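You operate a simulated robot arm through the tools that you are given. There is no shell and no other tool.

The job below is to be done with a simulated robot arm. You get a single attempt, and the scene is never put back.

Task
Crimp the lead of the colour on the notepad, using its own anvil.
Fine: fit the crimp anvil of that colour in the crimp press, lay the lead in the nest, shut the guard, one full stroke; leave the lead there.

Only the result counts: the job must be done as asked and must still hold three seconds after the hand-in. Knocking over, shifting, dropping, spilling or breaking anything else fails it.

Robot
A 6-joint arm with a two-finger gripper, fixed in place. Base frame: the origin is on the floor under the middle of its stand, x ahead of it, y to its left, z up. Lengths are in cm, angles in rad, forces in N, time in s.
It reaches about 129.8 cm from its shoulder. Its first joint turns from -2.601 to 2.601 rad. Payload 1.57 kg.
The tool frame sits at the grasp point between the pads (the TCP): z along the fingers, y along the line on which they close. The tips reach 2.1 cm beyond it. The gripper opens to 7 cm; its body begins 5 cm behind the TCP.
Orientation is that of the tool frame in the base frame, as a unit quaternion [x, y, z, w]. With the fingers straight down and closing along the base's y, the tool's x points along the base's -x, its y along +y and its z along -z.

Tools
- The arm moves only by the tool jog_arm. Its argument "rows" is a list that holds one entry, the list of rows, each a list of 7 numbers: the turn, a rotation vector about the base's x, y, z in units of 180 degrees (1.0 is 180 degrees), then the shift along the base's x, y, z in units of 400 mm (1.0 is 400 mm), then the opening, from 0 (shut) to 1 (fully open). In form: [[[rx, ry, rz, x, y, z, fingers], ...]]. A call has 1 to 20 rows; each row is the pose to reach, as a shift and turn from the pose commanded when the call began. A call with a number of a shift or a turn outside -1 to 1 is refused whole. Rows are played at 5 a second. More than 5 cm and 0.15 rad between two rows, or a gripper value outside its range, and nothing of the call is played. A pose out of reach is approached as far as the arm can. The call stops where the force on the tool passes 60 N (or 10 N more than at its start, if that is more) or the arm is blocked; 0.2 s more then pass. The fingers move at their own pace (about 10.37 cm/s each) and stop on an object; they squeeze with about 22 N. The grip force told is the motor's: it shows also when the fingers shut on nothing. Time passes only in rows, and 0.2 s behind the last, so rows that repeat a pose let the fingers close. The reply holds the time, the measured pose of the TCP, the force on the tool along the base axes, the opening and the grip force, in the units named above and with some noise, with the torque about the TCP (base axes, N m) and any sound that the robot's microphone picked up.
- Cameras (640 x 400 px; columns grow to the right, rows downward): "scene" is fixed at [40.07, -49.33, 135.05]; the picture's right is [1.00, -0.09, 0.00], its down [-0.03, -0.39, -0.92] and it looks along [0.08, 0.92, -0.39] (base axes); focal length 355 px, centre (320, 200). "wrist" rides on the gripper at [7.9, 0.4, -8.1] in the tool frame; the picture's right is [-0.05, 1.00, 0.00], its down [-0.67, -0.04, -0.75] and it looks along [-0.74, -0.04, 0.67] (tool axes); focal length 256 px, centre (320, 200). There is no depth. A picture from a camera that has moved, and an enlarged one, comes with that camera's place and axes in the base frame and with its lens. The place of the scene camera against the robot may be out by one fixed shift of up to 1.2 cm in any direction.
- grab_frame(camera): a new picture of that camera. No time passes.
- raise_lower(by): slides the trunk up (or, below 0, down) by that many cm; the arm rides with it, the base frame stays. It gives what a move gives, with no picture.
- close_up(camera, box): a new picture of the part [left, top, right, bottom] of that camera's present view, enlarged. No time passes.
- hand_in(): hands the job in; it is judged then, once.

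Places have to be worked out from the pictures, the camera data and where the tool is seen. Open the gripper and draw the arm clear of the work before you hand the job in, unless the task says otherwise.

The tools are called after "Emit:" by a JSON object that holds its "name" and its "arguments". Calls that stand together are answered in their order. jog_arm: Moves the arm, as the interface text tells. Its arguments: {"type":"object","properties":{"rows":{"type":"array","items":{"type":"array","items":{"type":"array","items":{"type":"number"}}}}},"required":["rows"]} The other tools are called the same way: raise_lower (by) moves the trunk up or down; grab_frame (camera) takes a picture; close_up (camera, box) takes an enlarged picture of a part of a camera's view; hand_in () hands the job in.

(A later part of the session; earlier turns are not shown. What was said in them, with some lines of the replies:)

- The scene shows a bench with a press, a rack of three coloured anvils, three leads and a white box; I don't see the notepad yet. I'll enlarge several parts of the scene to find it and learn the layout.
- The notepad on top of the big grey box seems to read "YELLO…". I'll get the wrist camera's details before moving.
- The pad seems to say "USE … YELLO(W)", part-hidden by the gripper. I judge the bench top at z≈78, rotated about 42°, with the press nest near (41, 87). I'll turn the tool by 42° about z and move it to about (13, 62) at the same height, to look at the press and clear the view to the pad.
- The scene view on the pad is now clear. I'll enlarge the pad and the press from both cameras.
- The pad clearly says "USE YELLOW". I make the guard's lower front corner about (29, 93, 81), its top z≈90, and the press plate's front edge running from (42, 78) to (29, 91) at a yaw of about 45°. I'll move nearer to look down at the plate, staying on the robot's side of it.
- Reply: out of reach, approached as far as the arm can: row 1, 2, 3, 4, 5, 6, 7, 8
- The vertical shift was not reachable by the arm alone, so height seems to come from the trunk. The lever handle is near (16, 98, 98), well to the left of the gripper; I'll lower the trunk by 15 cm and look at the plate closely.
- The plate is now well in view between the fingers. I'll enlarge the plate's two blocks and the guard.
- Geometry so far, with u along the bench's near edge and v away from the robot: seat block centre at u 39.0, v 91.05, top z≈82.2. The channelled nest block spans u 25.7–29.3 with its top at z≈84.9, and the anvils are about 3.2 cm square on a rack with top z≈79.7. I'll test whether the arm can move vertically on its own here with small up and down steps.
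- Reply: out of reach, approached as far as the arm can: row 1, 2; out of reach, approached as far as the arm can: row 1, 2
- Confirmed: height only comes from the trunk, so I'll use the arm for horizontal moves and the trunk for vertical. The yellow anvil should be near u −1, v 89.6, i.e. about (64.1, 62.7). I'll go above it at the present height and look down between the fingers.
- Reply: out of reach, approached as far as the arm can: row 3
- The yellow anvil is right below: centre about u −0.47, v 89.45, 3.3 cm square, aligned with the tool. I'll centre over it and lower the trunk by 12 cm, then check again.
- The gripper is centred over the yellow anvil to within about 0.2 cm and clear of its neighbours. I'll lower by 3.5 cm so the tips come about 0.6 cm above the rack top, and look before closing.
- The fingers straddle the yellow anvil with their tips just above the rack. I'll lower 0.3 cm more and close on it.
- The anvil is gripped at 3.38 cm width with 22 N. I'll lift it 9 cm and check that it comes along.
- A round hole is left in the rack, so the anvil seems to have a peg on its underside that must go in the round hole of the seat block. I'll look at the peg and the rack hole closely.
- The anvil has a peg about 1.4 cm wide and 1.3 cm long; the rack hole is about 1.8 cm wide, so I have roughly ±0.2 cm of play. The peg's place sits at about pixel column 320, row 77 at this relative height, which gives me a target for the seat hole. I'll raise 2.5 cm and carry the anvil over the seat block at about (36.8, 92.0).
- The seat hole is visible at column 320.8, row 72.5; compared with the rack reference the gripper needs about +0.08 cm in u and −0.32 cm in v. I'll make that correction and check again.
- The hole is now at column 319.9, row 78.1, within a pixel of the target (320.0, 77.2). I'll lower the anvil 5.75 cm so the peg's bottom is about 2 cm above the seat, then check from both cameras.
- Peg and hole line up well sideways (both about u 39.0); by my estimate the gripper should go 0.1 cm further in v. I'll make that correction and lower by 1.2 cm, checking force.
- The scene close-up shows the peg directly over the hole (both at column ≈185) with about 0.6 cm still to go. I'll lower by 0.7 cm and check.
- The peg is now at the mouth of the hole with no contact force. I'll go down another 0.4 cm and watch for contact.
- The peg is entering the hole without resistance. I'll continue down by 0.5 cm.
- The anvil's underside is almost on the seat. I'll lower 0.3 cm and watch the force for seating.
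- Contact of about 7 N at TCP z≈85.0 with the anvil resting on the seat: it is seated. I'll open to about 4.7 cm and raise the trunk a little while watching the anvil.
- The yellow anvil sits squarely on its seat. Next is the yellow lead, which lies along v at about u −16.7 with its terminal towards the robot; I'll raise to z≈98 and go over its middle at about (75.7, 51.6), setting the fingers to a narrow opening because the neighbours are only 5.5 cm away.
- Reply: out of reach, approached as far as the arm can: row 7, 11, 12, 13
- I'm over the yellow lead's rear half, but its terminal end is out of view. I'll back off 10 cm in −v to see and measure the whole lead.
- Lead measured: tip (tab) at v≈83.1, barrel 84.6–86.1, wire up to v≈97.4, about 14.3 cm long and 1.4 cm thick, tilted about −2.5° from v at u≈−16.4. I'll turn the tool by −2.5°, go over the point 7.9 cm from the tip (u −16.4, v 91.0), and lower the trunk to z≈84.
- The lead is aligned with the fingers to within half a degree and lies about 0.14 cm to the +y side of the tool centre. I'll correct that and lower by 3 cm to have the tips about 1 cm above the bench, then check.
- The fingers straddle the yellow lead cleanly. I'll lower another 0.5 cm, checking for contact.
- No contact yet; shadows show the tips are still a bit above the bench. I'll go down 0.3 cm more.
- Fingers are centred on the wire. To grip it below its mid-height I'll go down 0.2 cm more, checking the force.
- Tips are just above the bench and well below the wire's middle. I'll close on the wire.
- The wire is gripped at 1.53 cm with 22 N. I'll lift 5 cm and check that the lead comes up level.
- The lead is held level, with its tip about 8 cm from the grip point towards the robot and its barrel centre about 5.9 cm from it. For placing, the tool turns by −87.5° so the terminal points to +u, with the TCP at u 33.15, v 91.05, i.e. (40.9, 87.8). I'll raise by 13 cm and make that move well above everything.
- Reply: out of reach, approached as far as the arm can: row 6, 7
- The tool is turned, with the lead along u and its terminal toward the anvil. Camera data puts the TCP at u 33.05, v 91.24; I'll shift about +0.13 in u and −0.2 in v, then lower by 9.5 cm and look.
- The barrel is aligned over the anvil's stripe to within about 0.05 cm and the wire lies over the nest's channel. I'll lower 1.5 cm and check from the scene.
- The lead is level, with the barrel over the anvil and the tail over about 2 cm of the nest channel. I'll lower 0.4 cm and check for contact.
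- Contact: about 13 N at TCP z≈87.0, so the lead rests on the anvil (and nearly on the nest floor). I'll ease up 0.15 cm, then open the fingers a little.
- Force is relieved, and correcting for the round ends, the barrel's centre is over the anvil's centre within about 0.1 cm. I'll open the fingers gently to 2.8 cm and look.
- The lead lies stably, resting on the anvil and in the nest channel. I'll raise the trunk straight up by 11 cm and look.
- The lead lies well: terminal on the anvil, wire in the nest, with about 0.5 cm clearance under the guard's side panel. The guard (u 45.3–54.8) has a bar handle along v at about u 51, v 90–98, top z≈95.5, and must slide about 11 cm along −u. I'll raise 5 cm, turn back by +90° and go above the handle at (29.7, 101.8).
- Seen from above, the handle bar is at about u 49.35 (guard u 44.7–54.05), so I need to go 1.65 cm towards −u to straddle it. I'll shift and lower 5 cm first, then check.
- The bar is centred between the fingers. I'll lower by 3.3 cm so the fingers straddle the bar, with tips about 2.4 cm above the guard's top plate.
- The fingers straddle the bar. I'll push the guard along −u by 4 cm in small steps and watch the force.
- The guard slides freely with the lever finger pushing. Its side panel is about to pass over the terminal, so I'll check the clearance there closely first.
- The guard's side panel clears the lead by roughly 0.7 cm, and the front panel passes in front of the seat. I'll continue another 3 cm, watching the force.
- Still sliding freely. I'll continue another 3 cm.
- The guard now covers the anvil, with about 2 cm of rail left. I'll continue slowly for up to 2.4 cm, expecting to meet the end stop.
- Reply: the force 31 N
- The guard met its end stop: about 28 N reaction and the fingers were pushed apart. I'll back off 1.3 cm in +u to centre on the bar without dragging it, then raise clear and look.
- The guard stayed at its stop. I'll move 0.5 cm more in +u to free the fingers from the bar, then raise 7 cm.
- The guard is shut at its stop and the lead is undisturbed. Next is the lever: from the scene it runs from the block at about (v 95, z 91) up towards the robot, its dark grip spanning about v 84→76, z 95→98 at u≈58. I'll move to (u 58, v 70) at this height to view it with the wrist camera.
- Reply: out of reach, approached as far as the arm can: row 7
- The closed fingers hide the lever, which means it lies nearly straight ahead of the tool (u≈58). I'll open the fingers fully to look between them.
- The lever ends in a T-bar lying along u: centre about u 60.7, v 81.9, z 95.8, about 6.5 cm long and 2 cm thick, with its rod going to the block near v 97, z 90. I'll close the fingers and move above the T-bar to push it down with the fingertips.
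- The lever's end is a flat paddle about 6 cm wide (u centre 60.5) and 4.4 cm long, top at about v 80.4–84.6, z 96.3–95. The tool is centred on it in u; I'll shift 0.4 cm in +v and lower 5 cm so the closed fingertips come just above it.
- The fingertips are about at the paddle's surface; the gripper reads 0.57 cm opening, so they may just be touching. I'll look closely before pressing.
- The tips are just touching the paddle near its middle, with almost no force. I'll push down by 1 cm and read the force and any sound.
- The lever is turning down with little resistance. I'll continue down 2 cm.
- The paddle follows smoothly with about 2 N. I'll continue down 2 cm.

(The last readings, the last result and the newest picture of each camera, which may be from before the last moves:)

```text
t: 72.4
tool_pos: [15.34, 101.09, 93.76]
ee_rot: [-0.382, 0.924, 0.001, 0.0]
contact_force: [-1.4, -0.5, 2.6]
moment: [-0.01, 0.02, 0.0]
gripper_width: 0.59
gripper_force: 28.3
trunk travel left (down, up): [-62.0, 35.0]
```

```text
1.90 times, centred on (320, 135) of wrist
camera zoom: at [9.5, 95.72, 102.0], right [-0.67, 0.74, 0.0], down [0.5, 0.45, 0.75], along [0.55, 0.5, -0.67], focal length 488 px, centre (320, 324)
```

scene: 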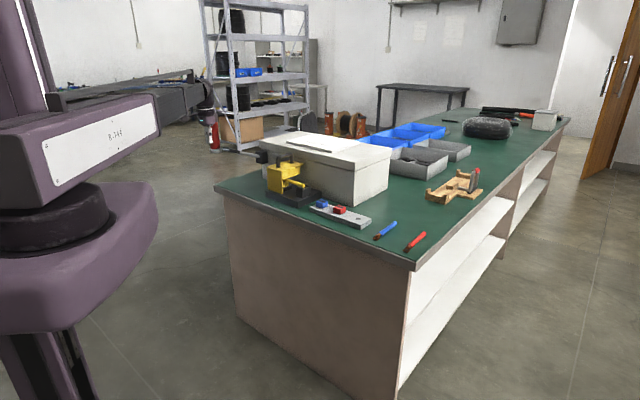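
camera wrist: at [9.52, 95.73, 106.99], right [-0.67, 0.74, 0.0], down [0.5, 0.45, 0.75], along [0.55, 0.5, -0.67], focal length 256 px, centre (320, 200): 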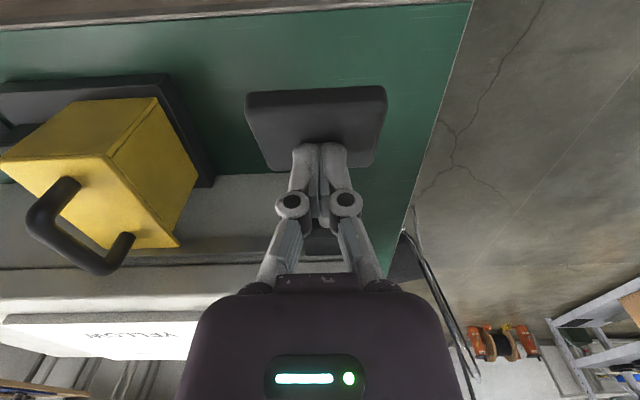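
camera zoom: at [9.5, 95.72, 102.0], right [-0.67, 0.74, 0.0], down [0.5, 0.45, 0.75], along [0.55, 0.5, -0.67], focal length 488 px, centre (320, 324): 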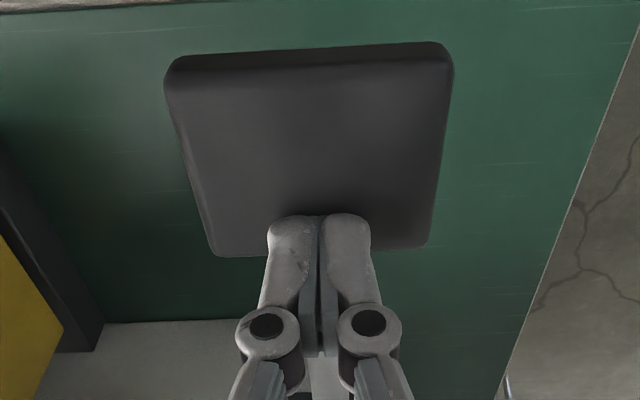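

Still moving freely (about 3 N). I'll continue down 2 cm.

Emit:
{"name": "raise_lower", "arguments": {"by": -2}}

Emit:
{"name": "close_up", "arguments": {"camera": "scene", "box": [215, 120, 315, 195]}}

Emit:
{"name": "close_up", "arguments": {"camera": "wrist", "box": [230, 30, 410, 240]}}

```text
t: 73.0
tool_pos: [15.42, 100.99, 91.91]
ee_rot: [-0.382, 0.924, 0.001, 0.002]
contact_force: [-2.4, -1.5, 4.2]
moment: [-0.02, -0.01, 0.0]
gripper_width: 0.6
gripper_force: 29.0
trunk travel left (down, up): [-60.0, 37.0]
```

```text
5.33 times, centred on (265, 158) of scene
camera zoom: at [40.07, -49.33, 135.05], right [1.0, -0.09, 0.0], down [-0.03, -0.39, -0.92], along [0.08, 0.92, -0.39], focal length 1893 px, centre (613, 427)
```

zoom: 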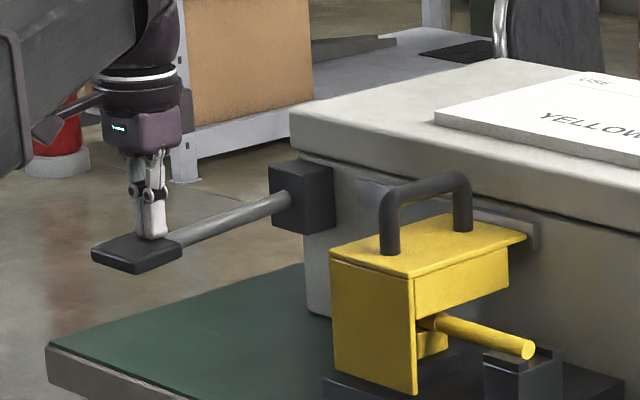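

```text
1.90 times, centred on (320, 135) of wrist
camera zoom: at [9.5, 95.7, 100.03], right [-0.67, 0.74, 0.0], down [0.5, 0.45, 0.75], along [0.55, 0.5, -0.67], focal length 488 px, centre (320, 324)
```

zoom: 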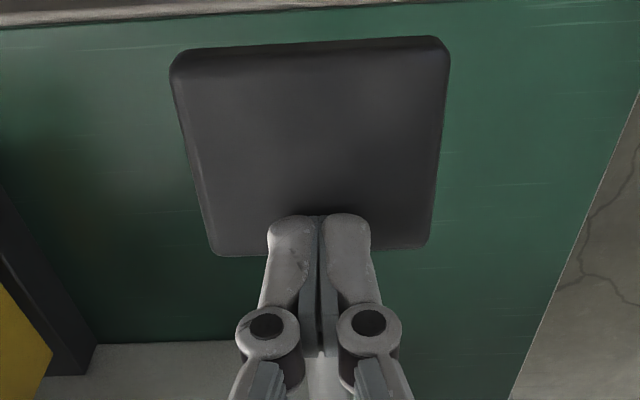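

The force grows slowly (about 5 N), like a return spring. I'll continue down 2 cm.

Emit:
{"name": "raise_lower", "arguments": {"by": -2}}

Emit:
{"name": "close_up", "arguments": {"camera": "scene", "box": [215, 120, 315, 195]}}

Emit:
{"name": "close_up", "arguments": {"camera": "wrist", "box": [230, 30, 410, 240]}}

```text
t: 73.7
tool_pos: [15.35, 100.98, 90.56]
ee_rot: [-0.383, 0.924, 0.006, 0.005]
contact_force: [-1.3, -2.2, 49.8]
moment: [0.17, -0.22, -0.12]
gripper_width: 0.58
gripper_force: 28.8
trunk travel left (down, up): [-58.1, 38.9]
stopped: the force on the tool passed its limit at 74 N (the readings are from after the stop); the commanded pose is now the measured one
```

```text
5.33 times, centred on (265, 158) of scene
camera zoom: at [40.07, -49.33, 135.05], right [1.0, -0.09, 0.0], down [-0.03, -0.39, -0.92], along [0.08, 0.92, -0.39], focal length 1893 px, centre (613, 427)
```

zoom: 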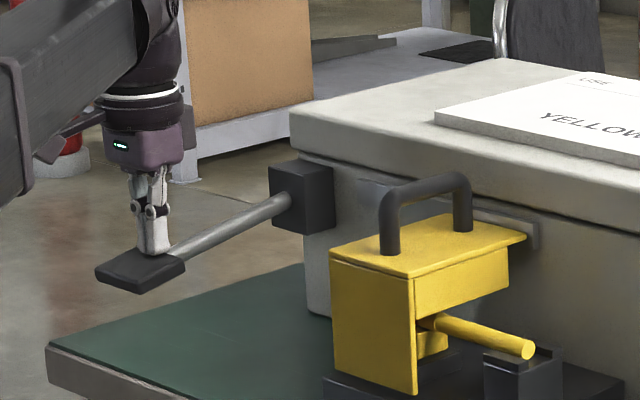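

```text
1.90 times, centred on (320, 135) of wrist
camera zoom: at [9.51, 95.61, 98.58], right [-0.67, 0.74, 0.01], down [0.49, 0.44, 0.75], along [0.56, 0.51, -0.66], focal length 488 px, centre (320, 324)
```

zoom: 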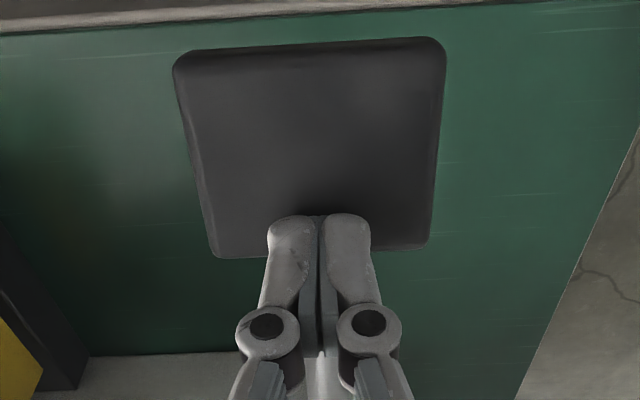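

The push stopped at the 60 N limit near TCP z 90.5: a hard stop, perhaps the end of the stroke or the crimp itself. I'll look closely at the lever and under the guard for the ram's state before doing more.

Emit:
{"name": "close_up", "arguments": {"camera": "scene", "box": [260, 155, 320, 200]}}

Emit:
{"name": "close_up", "arguments": {"camera": "scene", "box": [225, 140, 290, 180]}}

Emit:
{"name": "grab_frame", "arguments": {"camera": "wrist"}}

```text
8.89 times, centred on (290, 178) of scene
camera zoom: at [40.07, -49.33, 135.05], right [1.0, -0.09, 0.0], down [-0.03, -0.39, -0.92], along [0.08, 0.92, -0.39], focal length 3156 px, centre (587, 400)
```

zoom: 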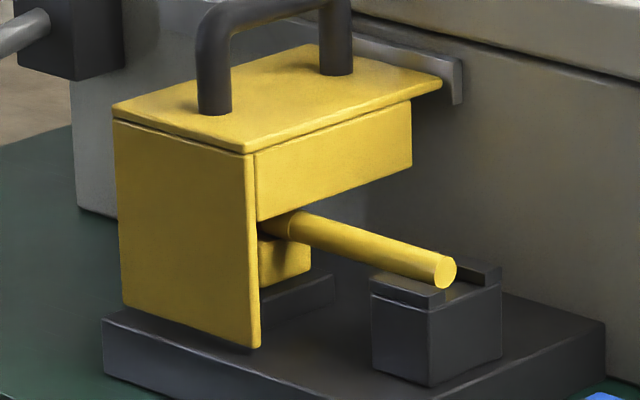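

```text
9.85 times, centred on (258, 160) of scene
camera zoom: at [40.07, -49.33, 135.05], right [1.0, -0.09, 0.0], down [-0.03, -0.39, -0.92], along [0.08, 0.92, -0.39], focal length 3495 px, centre (935, 594)
```

zoom: 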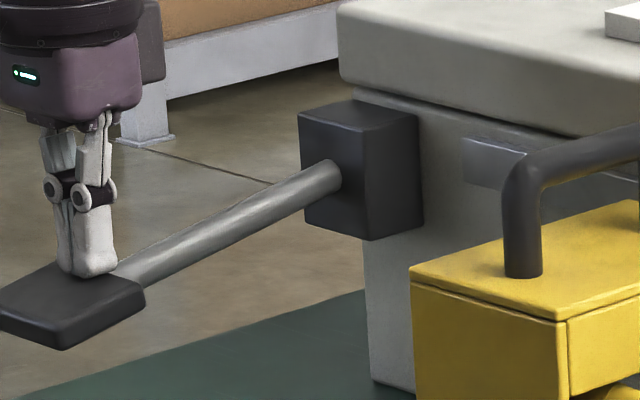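

```text
taken
camera wrist: at [9.51, 95.61, 98.58], right [-0.67, 0.74, 0.01], down [0.49, 0.44, 0.75], along [0.56, 0.51, -0.66], focal length 256 px, centre (320, 200)
```

wrist: 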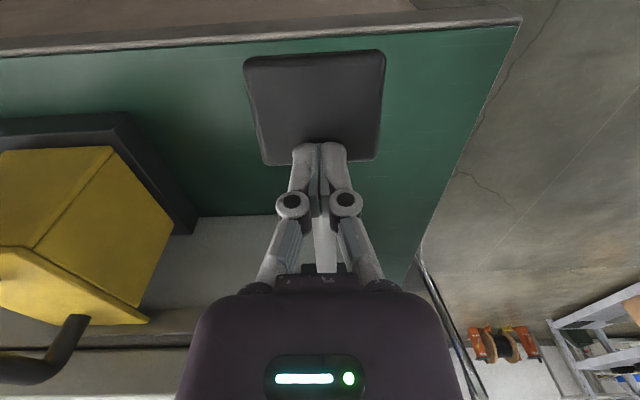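

Nothing else blocks the paddle, so this may be the lever's end of travel, at about 30° below its start. To be sure the stroke is full, I'll ease the pressure slightly without letting the lever rise, then press again further out on the paddle for more leverage.

Emit:
{"name": "raise_lower", "arguments": {"by": 0.4}}

```text
t: 74.2
tool_pos: [15.41, 101.29, 90.59]
ee_rot: [-0.383, 0.924, 0.005, 0.003]
contact_force: [-1.8, -10.9, 19.8]
moment: [-0.15, -0.05, -0.04]
gripper_width: 0.57
gripper_force: 28.9
trunk travel left (down, up): [-58.5, 38.5]
```

The force is down to 20 N with the lever still at its lowest. I'll ease 0.1 cm more and slide the fingertips 2.5 cm outward along the paddle.

Emit:
{"name": "raise_lower", "arguments": {"by": 0.1}}

Emit:
{"name": "jog_arm", "arguments": {"rows": [[[0, 0, 0, -0.0088, -0.0088, 0, 0], [0, 0, 0, -0.0177, -0.0177, 0, 0], [0, 0, 0, -0.0265, -0.0265, 0, 0], [0, 0, 0, -0.0354, -0.0354, 0, 0], [0, 0, 0, -0.0442, -0.0442, 0, 0]]]}}

Emit:
{"name": "close_up", "arguments": {"camera": "scene", "box": [215, 130, 300, 190]}}

Emit:
{"name": "grab_frame", "arguments": {"camera": "wrist"}}

```text
t: 74.7
tool_pos: [15.43, 101.3, 90.65]
ee_rot: [-0.383, 0.924, 0.006, 0.004]
contact_force: [-1.2, -7.0, 13.1]
moment: [-0.1, -0.04, 0.0]
gripper_width: 0.58
gripper_force: 29.0
trunk travel left (down, up): [-58.6, 38.4]
```

```text
t: 75.9
tool_pos: [13.7, 99.57, 90.52]
ee_rot: [-0.383, 0.924, 0.004, 0.003]
contact_force: [-0.6, 0.5, 0.0]
moment: [0.01, -0.01, -0.01]
gripper_width: 0.01
gripper_force: 28.6
trunk travel left (down, up): [-58.6, 38.4]
```

```text
6.67 times, centred on (258, 160) of scene
camera zoom: at [40.07, -49.33, 135.05], right [1.0, -0.09, 0.0], down [-0.03, -0.39, -0.92], along [0.08, 0.92, -0.39], focal length 2367 px, centre (737, 467)
```

zoom: 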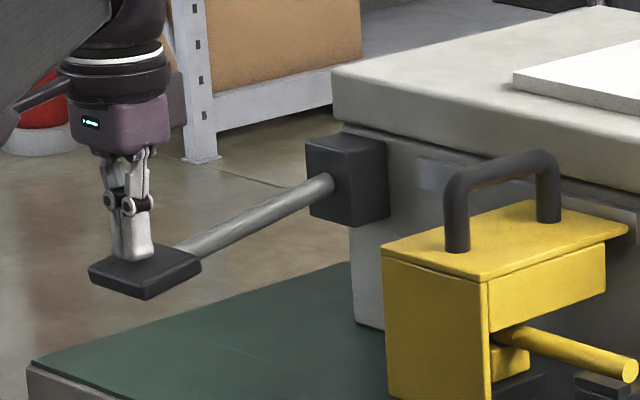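

```text
taken
camera wrist: at [7.84, 94.25, 98.54], right [-0.67, 0.74, 0.01], down [0.49, 0.44, 0.75], along [0.56, 0.5, -0.66], focal length 256 px, centre (320, 200)
```

wrist: 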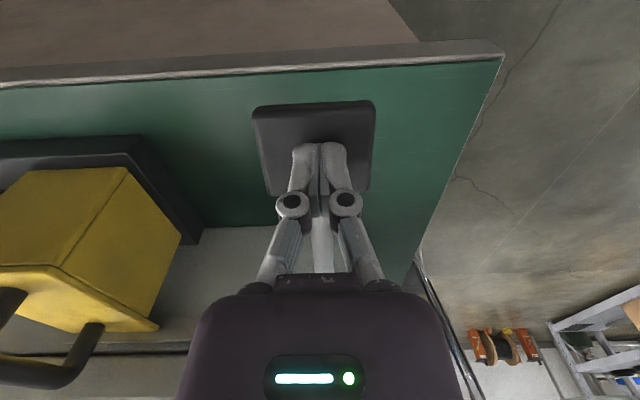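

The fingertips are now free of the paddle and the lever stays down by itself. I'll lower in small steps at this outer point to see whether the lever can go any further.

Emit:
{"name": "raise_lower", "arguments": {"by": -0.4}}

Emit:
{"name": "close_up", "arguments": {"camera": "scene", "box": [225, 140, 290, 180]}}

```text
t: 76.4
tool_pos: [13.69, 99.56, 90.26]
ee_rot: [-0.383, 0.924, 0.005, 0.003]
contact_force: [-0.8, 6.0, 17.4]
moment: [0.17, -0.11, 0.03]
gripper_width: 0.59
gripper_force: 29.0
trunk travel left (down, up): [-58.2, 38.8]
```

```text
9.85 times, centred on (258, 160) of scene
camera zoom: at [40.07, -49.33, 135.05], right [1.0, -0.09, 0.0], down [-0.03, -0.39, -0.92], along [0.08, 0.92, -0.39], focal length 3495 px, centre (935, 594)
```

zoom: 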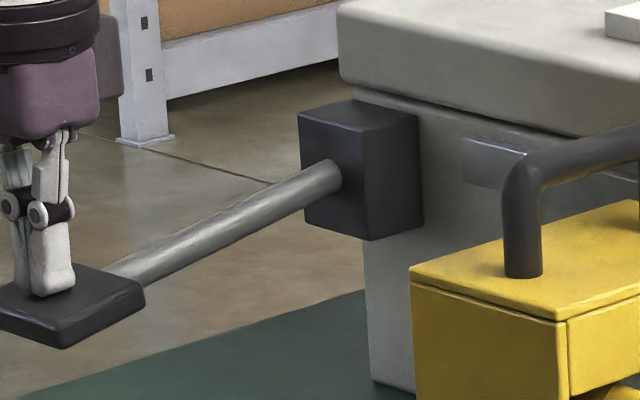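

Contact again at the same lever angle. I'll press 0.5 cm more to see if it gives.

Emit:
{"name": "raise_lower", "arguments": {"by": -0.5}}

Emit:
{"name": "close_up", "arguments": {"camera": "scene", "box": [225, 140, 290, 180]}}

Emit:
{"name": "close_up", "arguments": {"camera": "scene", "box": [260, 155, 320, 200]}}

```text
t: 77.0
tool_pos: [13.69, 99.45, 89.99]
ee_rot: [-0.384, 0.923, 0.008, 0.005]
contact_force: [0.1, -2.5, 45.2]
moment: [0.2, -0.26, 0.04]
gripper_width: 0.58
gripper_force: 28.3
trunk travel left (down, up): [-57.8, 39.2]
stopped: the force on the tool passed its limit at 62 N (the readings are from after the stop); the commanded pose is now the measured one
```

```text
9.85 times, centred on (258, 160) of scene
camera zoom: at [40.07, -49.33, 135.05], right [1.0, -0.09, 0.0], down [-0.03, -0.39, -0.92], along [0.08, 0.92, -0.39], focal length 3495 px, centre (935, 594)
```

zoom: 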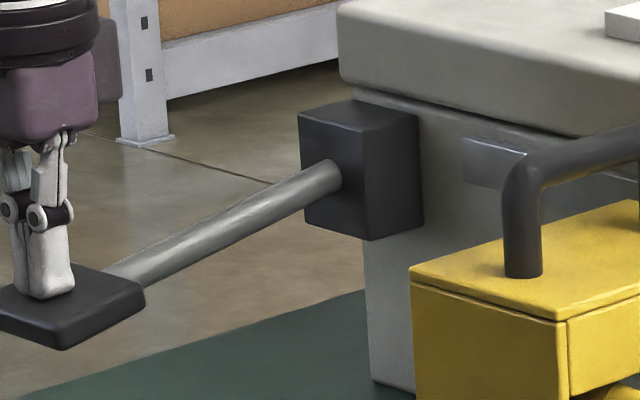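

```text
8.89 times, centred on (290, 178) of scene
camera zoom: at [40.07, -49.33, 135.05], right [1.0, -0.09, 0.0], down [-0.03, -0.39, -0.92], along [0.08, 0.92, -0.39], focal length 3156 px, centre (587, 400)
```

zoom: 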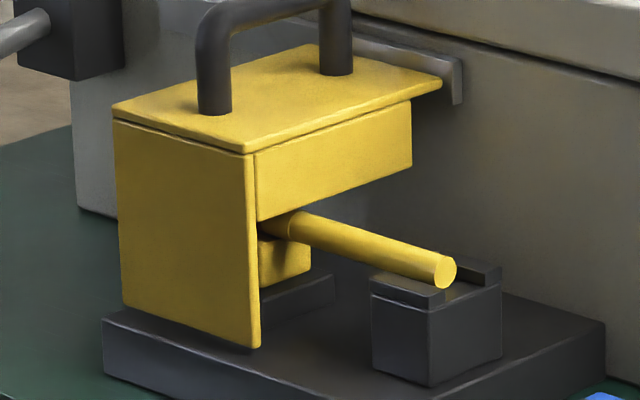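

The lever is at a hard end of travel: the same angle with more leverage and 62 N. I'll now raise the fingers clear and watch what the lever does by itself.

Emit:
{"name": "raise_lower", "arguments": {"by": 2}}

Emit:
{"name": "close_up", "arguments": {"camera": "scene", "box": [215, 130, 300, 190]}}

Emit:
{"name": "grab_frame", "arguments": {"camera": "wrist"}}

```text
t: 77.6
tool_pos: [13.82, 99.76, 91.63]
ee_rot: [-0.383, 0.924, 0.007, 0.003]
contact_force: [-1.1, -0.3, 2.2]
moment: [0.01, -0.03, 0.03]
gripper_width: 0.58
gripper_force: 28.7
trunk travel left (down, up): [-59.8, 37.2]
```

```text
6.67 times, centred on (258, 160) of scene
camera zoom: at [40.07, -49.33, 135.05], right [1.0, -0.09, 0.0], down [-0.03, -0.39, -0.92], along [0.08, 0.92, -0.39], focal length 2367 px, centre (737, 467)
```

zoom: 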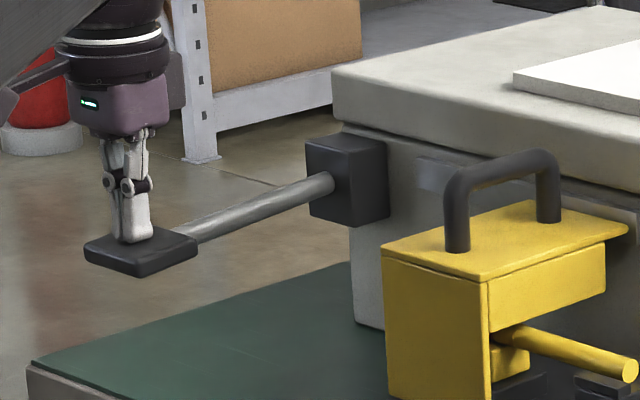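

```text
taken
camera wrist: at [7.86, 94.42, 99.69], right [-0.67, 0.74, 0.01], down [0.49, 0.44, 0.75], along [0.56, 0.51, -0.66], focal length 256 px, centre (320, 200)
```

wrist: 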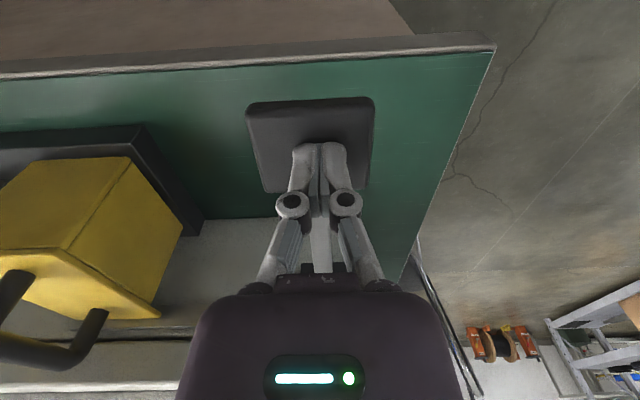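

The lever is sprung and follows the fingers back up, with about 2 N. Checking the guard again from the earlier view: it spans u 34.2–43.7, centred on the anvil at u 39.0, so it is fully shut. I'll let the lever return by raising in steps.

Emit:
{"name": "raise_lower", "arguments": {"by": 3}}

Emit:
{"name": "raise_lower", "arguments": {"by": 3}}

Emit:
{"name": "raise_lower", "arguments": {"by": 3}}

Emit:
{"name": "close_up", "arguments": {"camera": "scene", "box": [205, 115, 315, 195]}}

Emit:
{"name": "grab_frame", "arguments": {"camera": "wrist"}}

```text
t: 78.4
tool_pos: [13.81, 99.75, 94.77]
ee_rot: [-0.382, 0.924, 0.006, 0.004]
contact_force: [0.3, -0.2, 1.4]
moment: [-0.01, 0.03, 0.03]
gripper_width: 0.0
gripper_force: 28.3
trunk travel left (down, up): [-62.8, 34.2]
```

```text
t: 79.1
tool_pos: [13.7, 99.79, 97.77]
ee_rot: [-0.382, 0.924, 0.005, 0.004]
contact_force: [-0.1, -1.1, 2.3]
moment: [-0.03, 0.02, 0.01]
gripper_width: 0.0
gripper_force: 28.3
trunk travel left (down, up): [-65.8, 31.2]
```

```text
t: 79.9
tool_pos: [13.84, 99.86, 100.67]
ee_rot: [-0.383, 0.924, 0.006, 0.005]
contact_force: [-0.3, -0.1, 0.0]
moment: [-0.02, 0.01, 0.01]
gripper_width: 0.0
gripper_force: 28.6
trunk travel left (down, up): [-68.8, 28.2]
```

```text
5.00 times, centred on (260, 155) of scene
camera zoom: at [40.07, -49.33, 135.05], right [1.0, -0.09, 0.0], down [-0.03, -0.39, -0.92], along [0.08, 0.92, -0.39], focal length 1775 px, centre (620, 425)
```

zoom: 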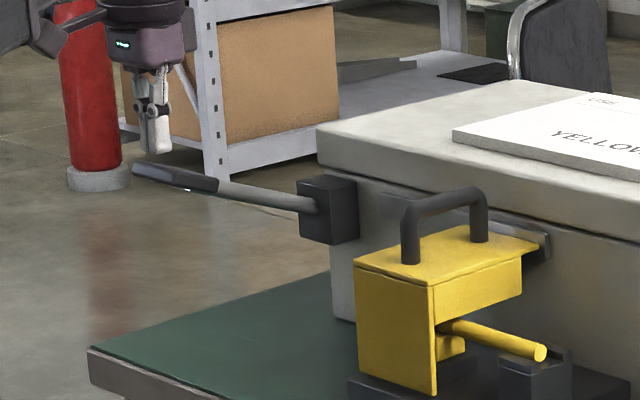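

```text
taken
camera wrist: at [7.87, 94.44, 108.68], right [-0.67, 0.74, 0.01], down [0.49, 0.44, 0.75], along [0.56, 0.51, -0.66], focal length 256 px, centre (320, 200)
```

wrist: 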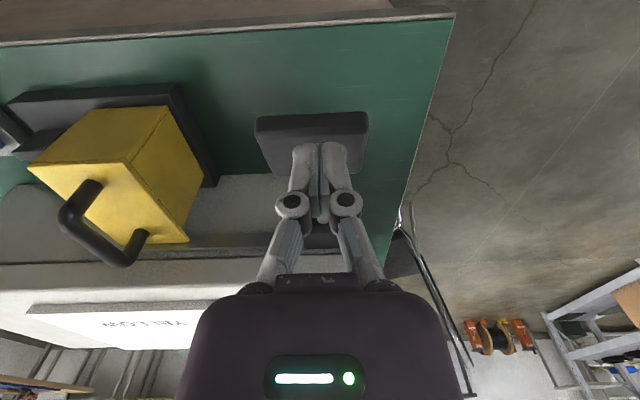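

The lever is back at its rest position. I'll check the lead and anvil under the guard closely.

Emit:
{"name": "close_up", "arguments": {"camera": "scene", "box": [275, 165, 315, 200]}}

Emit:
{"name": "close_up", "arguments": {"camera": "scene", "box": [282, 176, 300, 190]}}

Emit:
{"name": "grab_frame", "arguments": {"camera": "scene"}}

```text
11.43 times, centred on (295, 182) of scene
camera zoom: at [40.07, -49.33, 135.05], right [1.0, -0.09, 0.0], down [-0.03, -0.39, -0.92], along [0.08, 0.92, -0.39], focal length 4057 px, centre (606, 400)
```

zoom: 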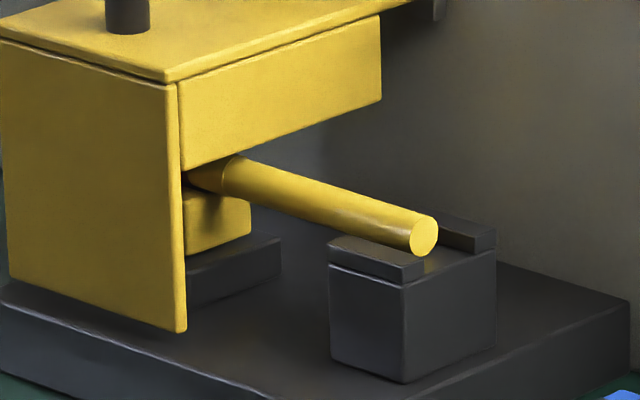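

```text
16.00 times, centred on (291, 183) of scene
camera zoom: at [40.07, -49.33, 135.05], right [1.0, -0.09, 0.0], down [-0.03, -0.39, -0.92], along [0.08, 0.92, -0.39], focal length 5680 px, centre (784, 472)
```

zoom: 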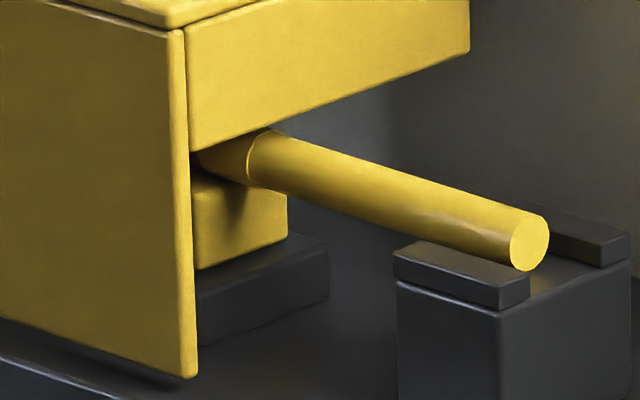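

```text
taken
```

scene: 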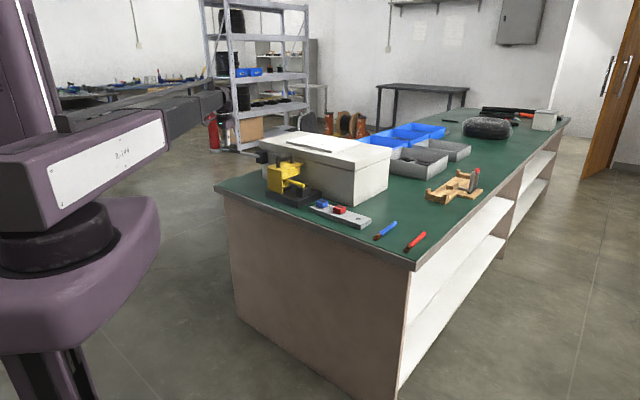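

The lead, anvil and guard are undisturbed and the lever is home. I'll raise 6 cm, draw back 25 cm towards the robot and open the gripper.

Emit:
{"name": "raise_lower", "arguments": {"by": 6}}

Emit:
{"name": "jog_arm", "arguments": {"rows": [[[0, 0, 0, -0.0737, -0.0737, 0, 0], [0, 0, 0, -0.1473, -0.1473, 0, 0], [0, 0, 0, -0.221, -0.221, 0, 0.2], [0, 0, 0, -0.2947, -0.2947, 0, 0.5], [0, 0, 0, -0.3683, -0.3683, 0, 0.8], [0, 0, 0, -0.442, -0.442, 0, 1], [0, 0, 0, -0.442, -0.442, 0, 1]]]}}

Emit:
{"name": "grab_frame", "arguments": {"camera": "wrist"}}

Emit:
{"name": "grab_frame", "arguments": {"camera": "scene"}}

Emit:
{"name": "close_up", "arguments": {"camera": "scene", "box": [215, 120, 440, 260]}}

```text
t: 80.9
tool_pos: [13.69, 99.89, 106.56]
ee_rot: [-0.383, 0.924, 0.006, 0.004]
contact_force: [0.4, 0.3, -0.8]
moment: [0.03, 0.01, -0.02]
gripper_width: 0.02
gripper_force: 29.0
trunk travel left (down, up): [-74.8, 22.2]
```

```text
t: 82.5
tool_pos: [-3.98, 82.03, 106.65]
ee_rot: [-0.383, 0.924, 0.005, 0.004]
contact_force: [-0.6, 0.0, -0.2]
moment: [0.01, 0.02, 0.01]
gripper_width: 6.99
gripper_force: 0.0
trunk travel left (down, up): [-74.8, 22.2]
```

```text
taken
camera wrist: at [-9.87, 76.71, 114.67], right [-0.67, 0.74, 0.01], down [0.49, 0.44, 0.75], along [0.56, 0.51, -0.66], focal length 256 px, centre (320, 200)
```

wrist: 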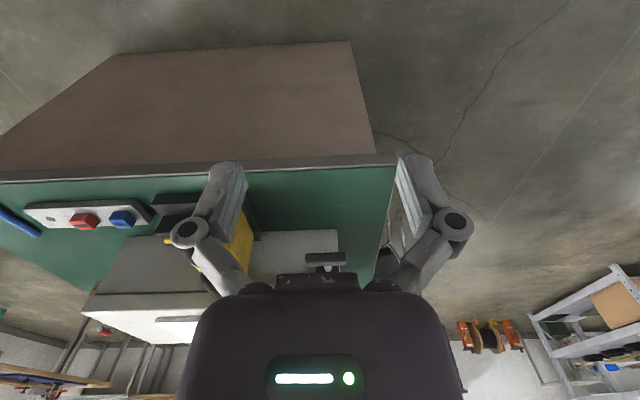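

```text
taken
```

scene: 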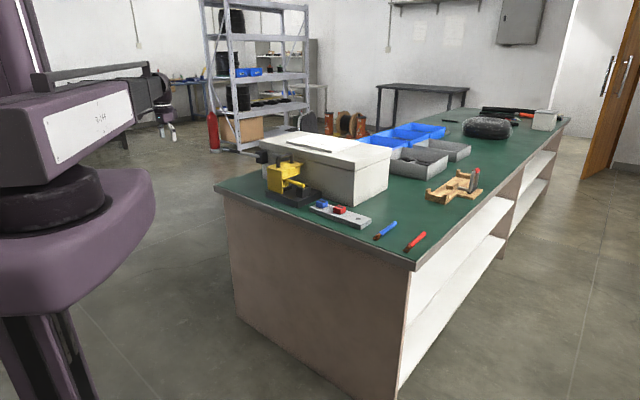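

```text
2.84 times, centred on (328, 190) of scene
camera zoom: at [40.07, -49.33, 135.05], right [1.0, -0.09, 0.0], down [-0.03, -0.39, -0.92], along [0.08, 0.92, -0.39], focal length 1010 px, centre (299, 228)
```

zoom: 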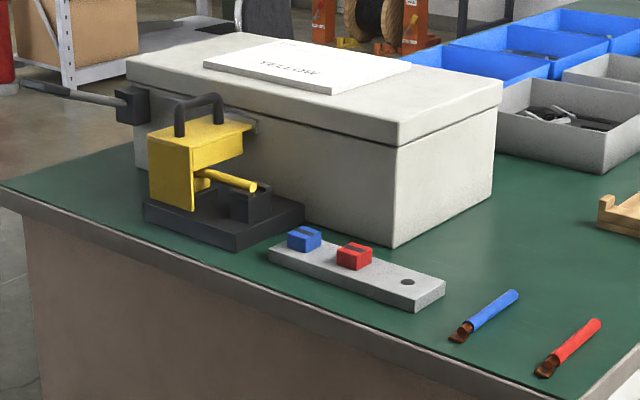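

Everything else is in place: red and blue anvils on the rack, blue and red leads untouched, guard shut, yellow lead on the yellow anvil and in the nest, and the lever home after one full stroke. The gripper is open and clear of the work, so I hand the job in.

Emit:
{"name": "hand_in", "arguments": {}}

```text
The job is handed in.
```

I handed the job in with all the steps done, but I couldn't confirm the crimp itself. The barrel is hidden under the guard, and the microphone picked up no sound during the stroke.

- **Colour:** the notepad reads "USE YELLOW".
- **Anvil:** the yellow anvil is in the press, with its peg in the hole and its underside flat on the seat block.
- **Lead:** the yellow lead lies in the nest, with its barrel over the middle of the anvil. I left it there.
- **Guard:** I slid it shut until it met its stop, and it sits centred over the anvil.
- **Stroke:** I pushed the lever down until it stopped hard. I eased off slightly and pressed again further out on its paddle, and it stopped at the same angle, so I take that as the full stroke. It then returned to its rest position by itself.

The red and blue anvils and leads look untouched. Before handing in I opened the gripper and drew the arm clear of the press.
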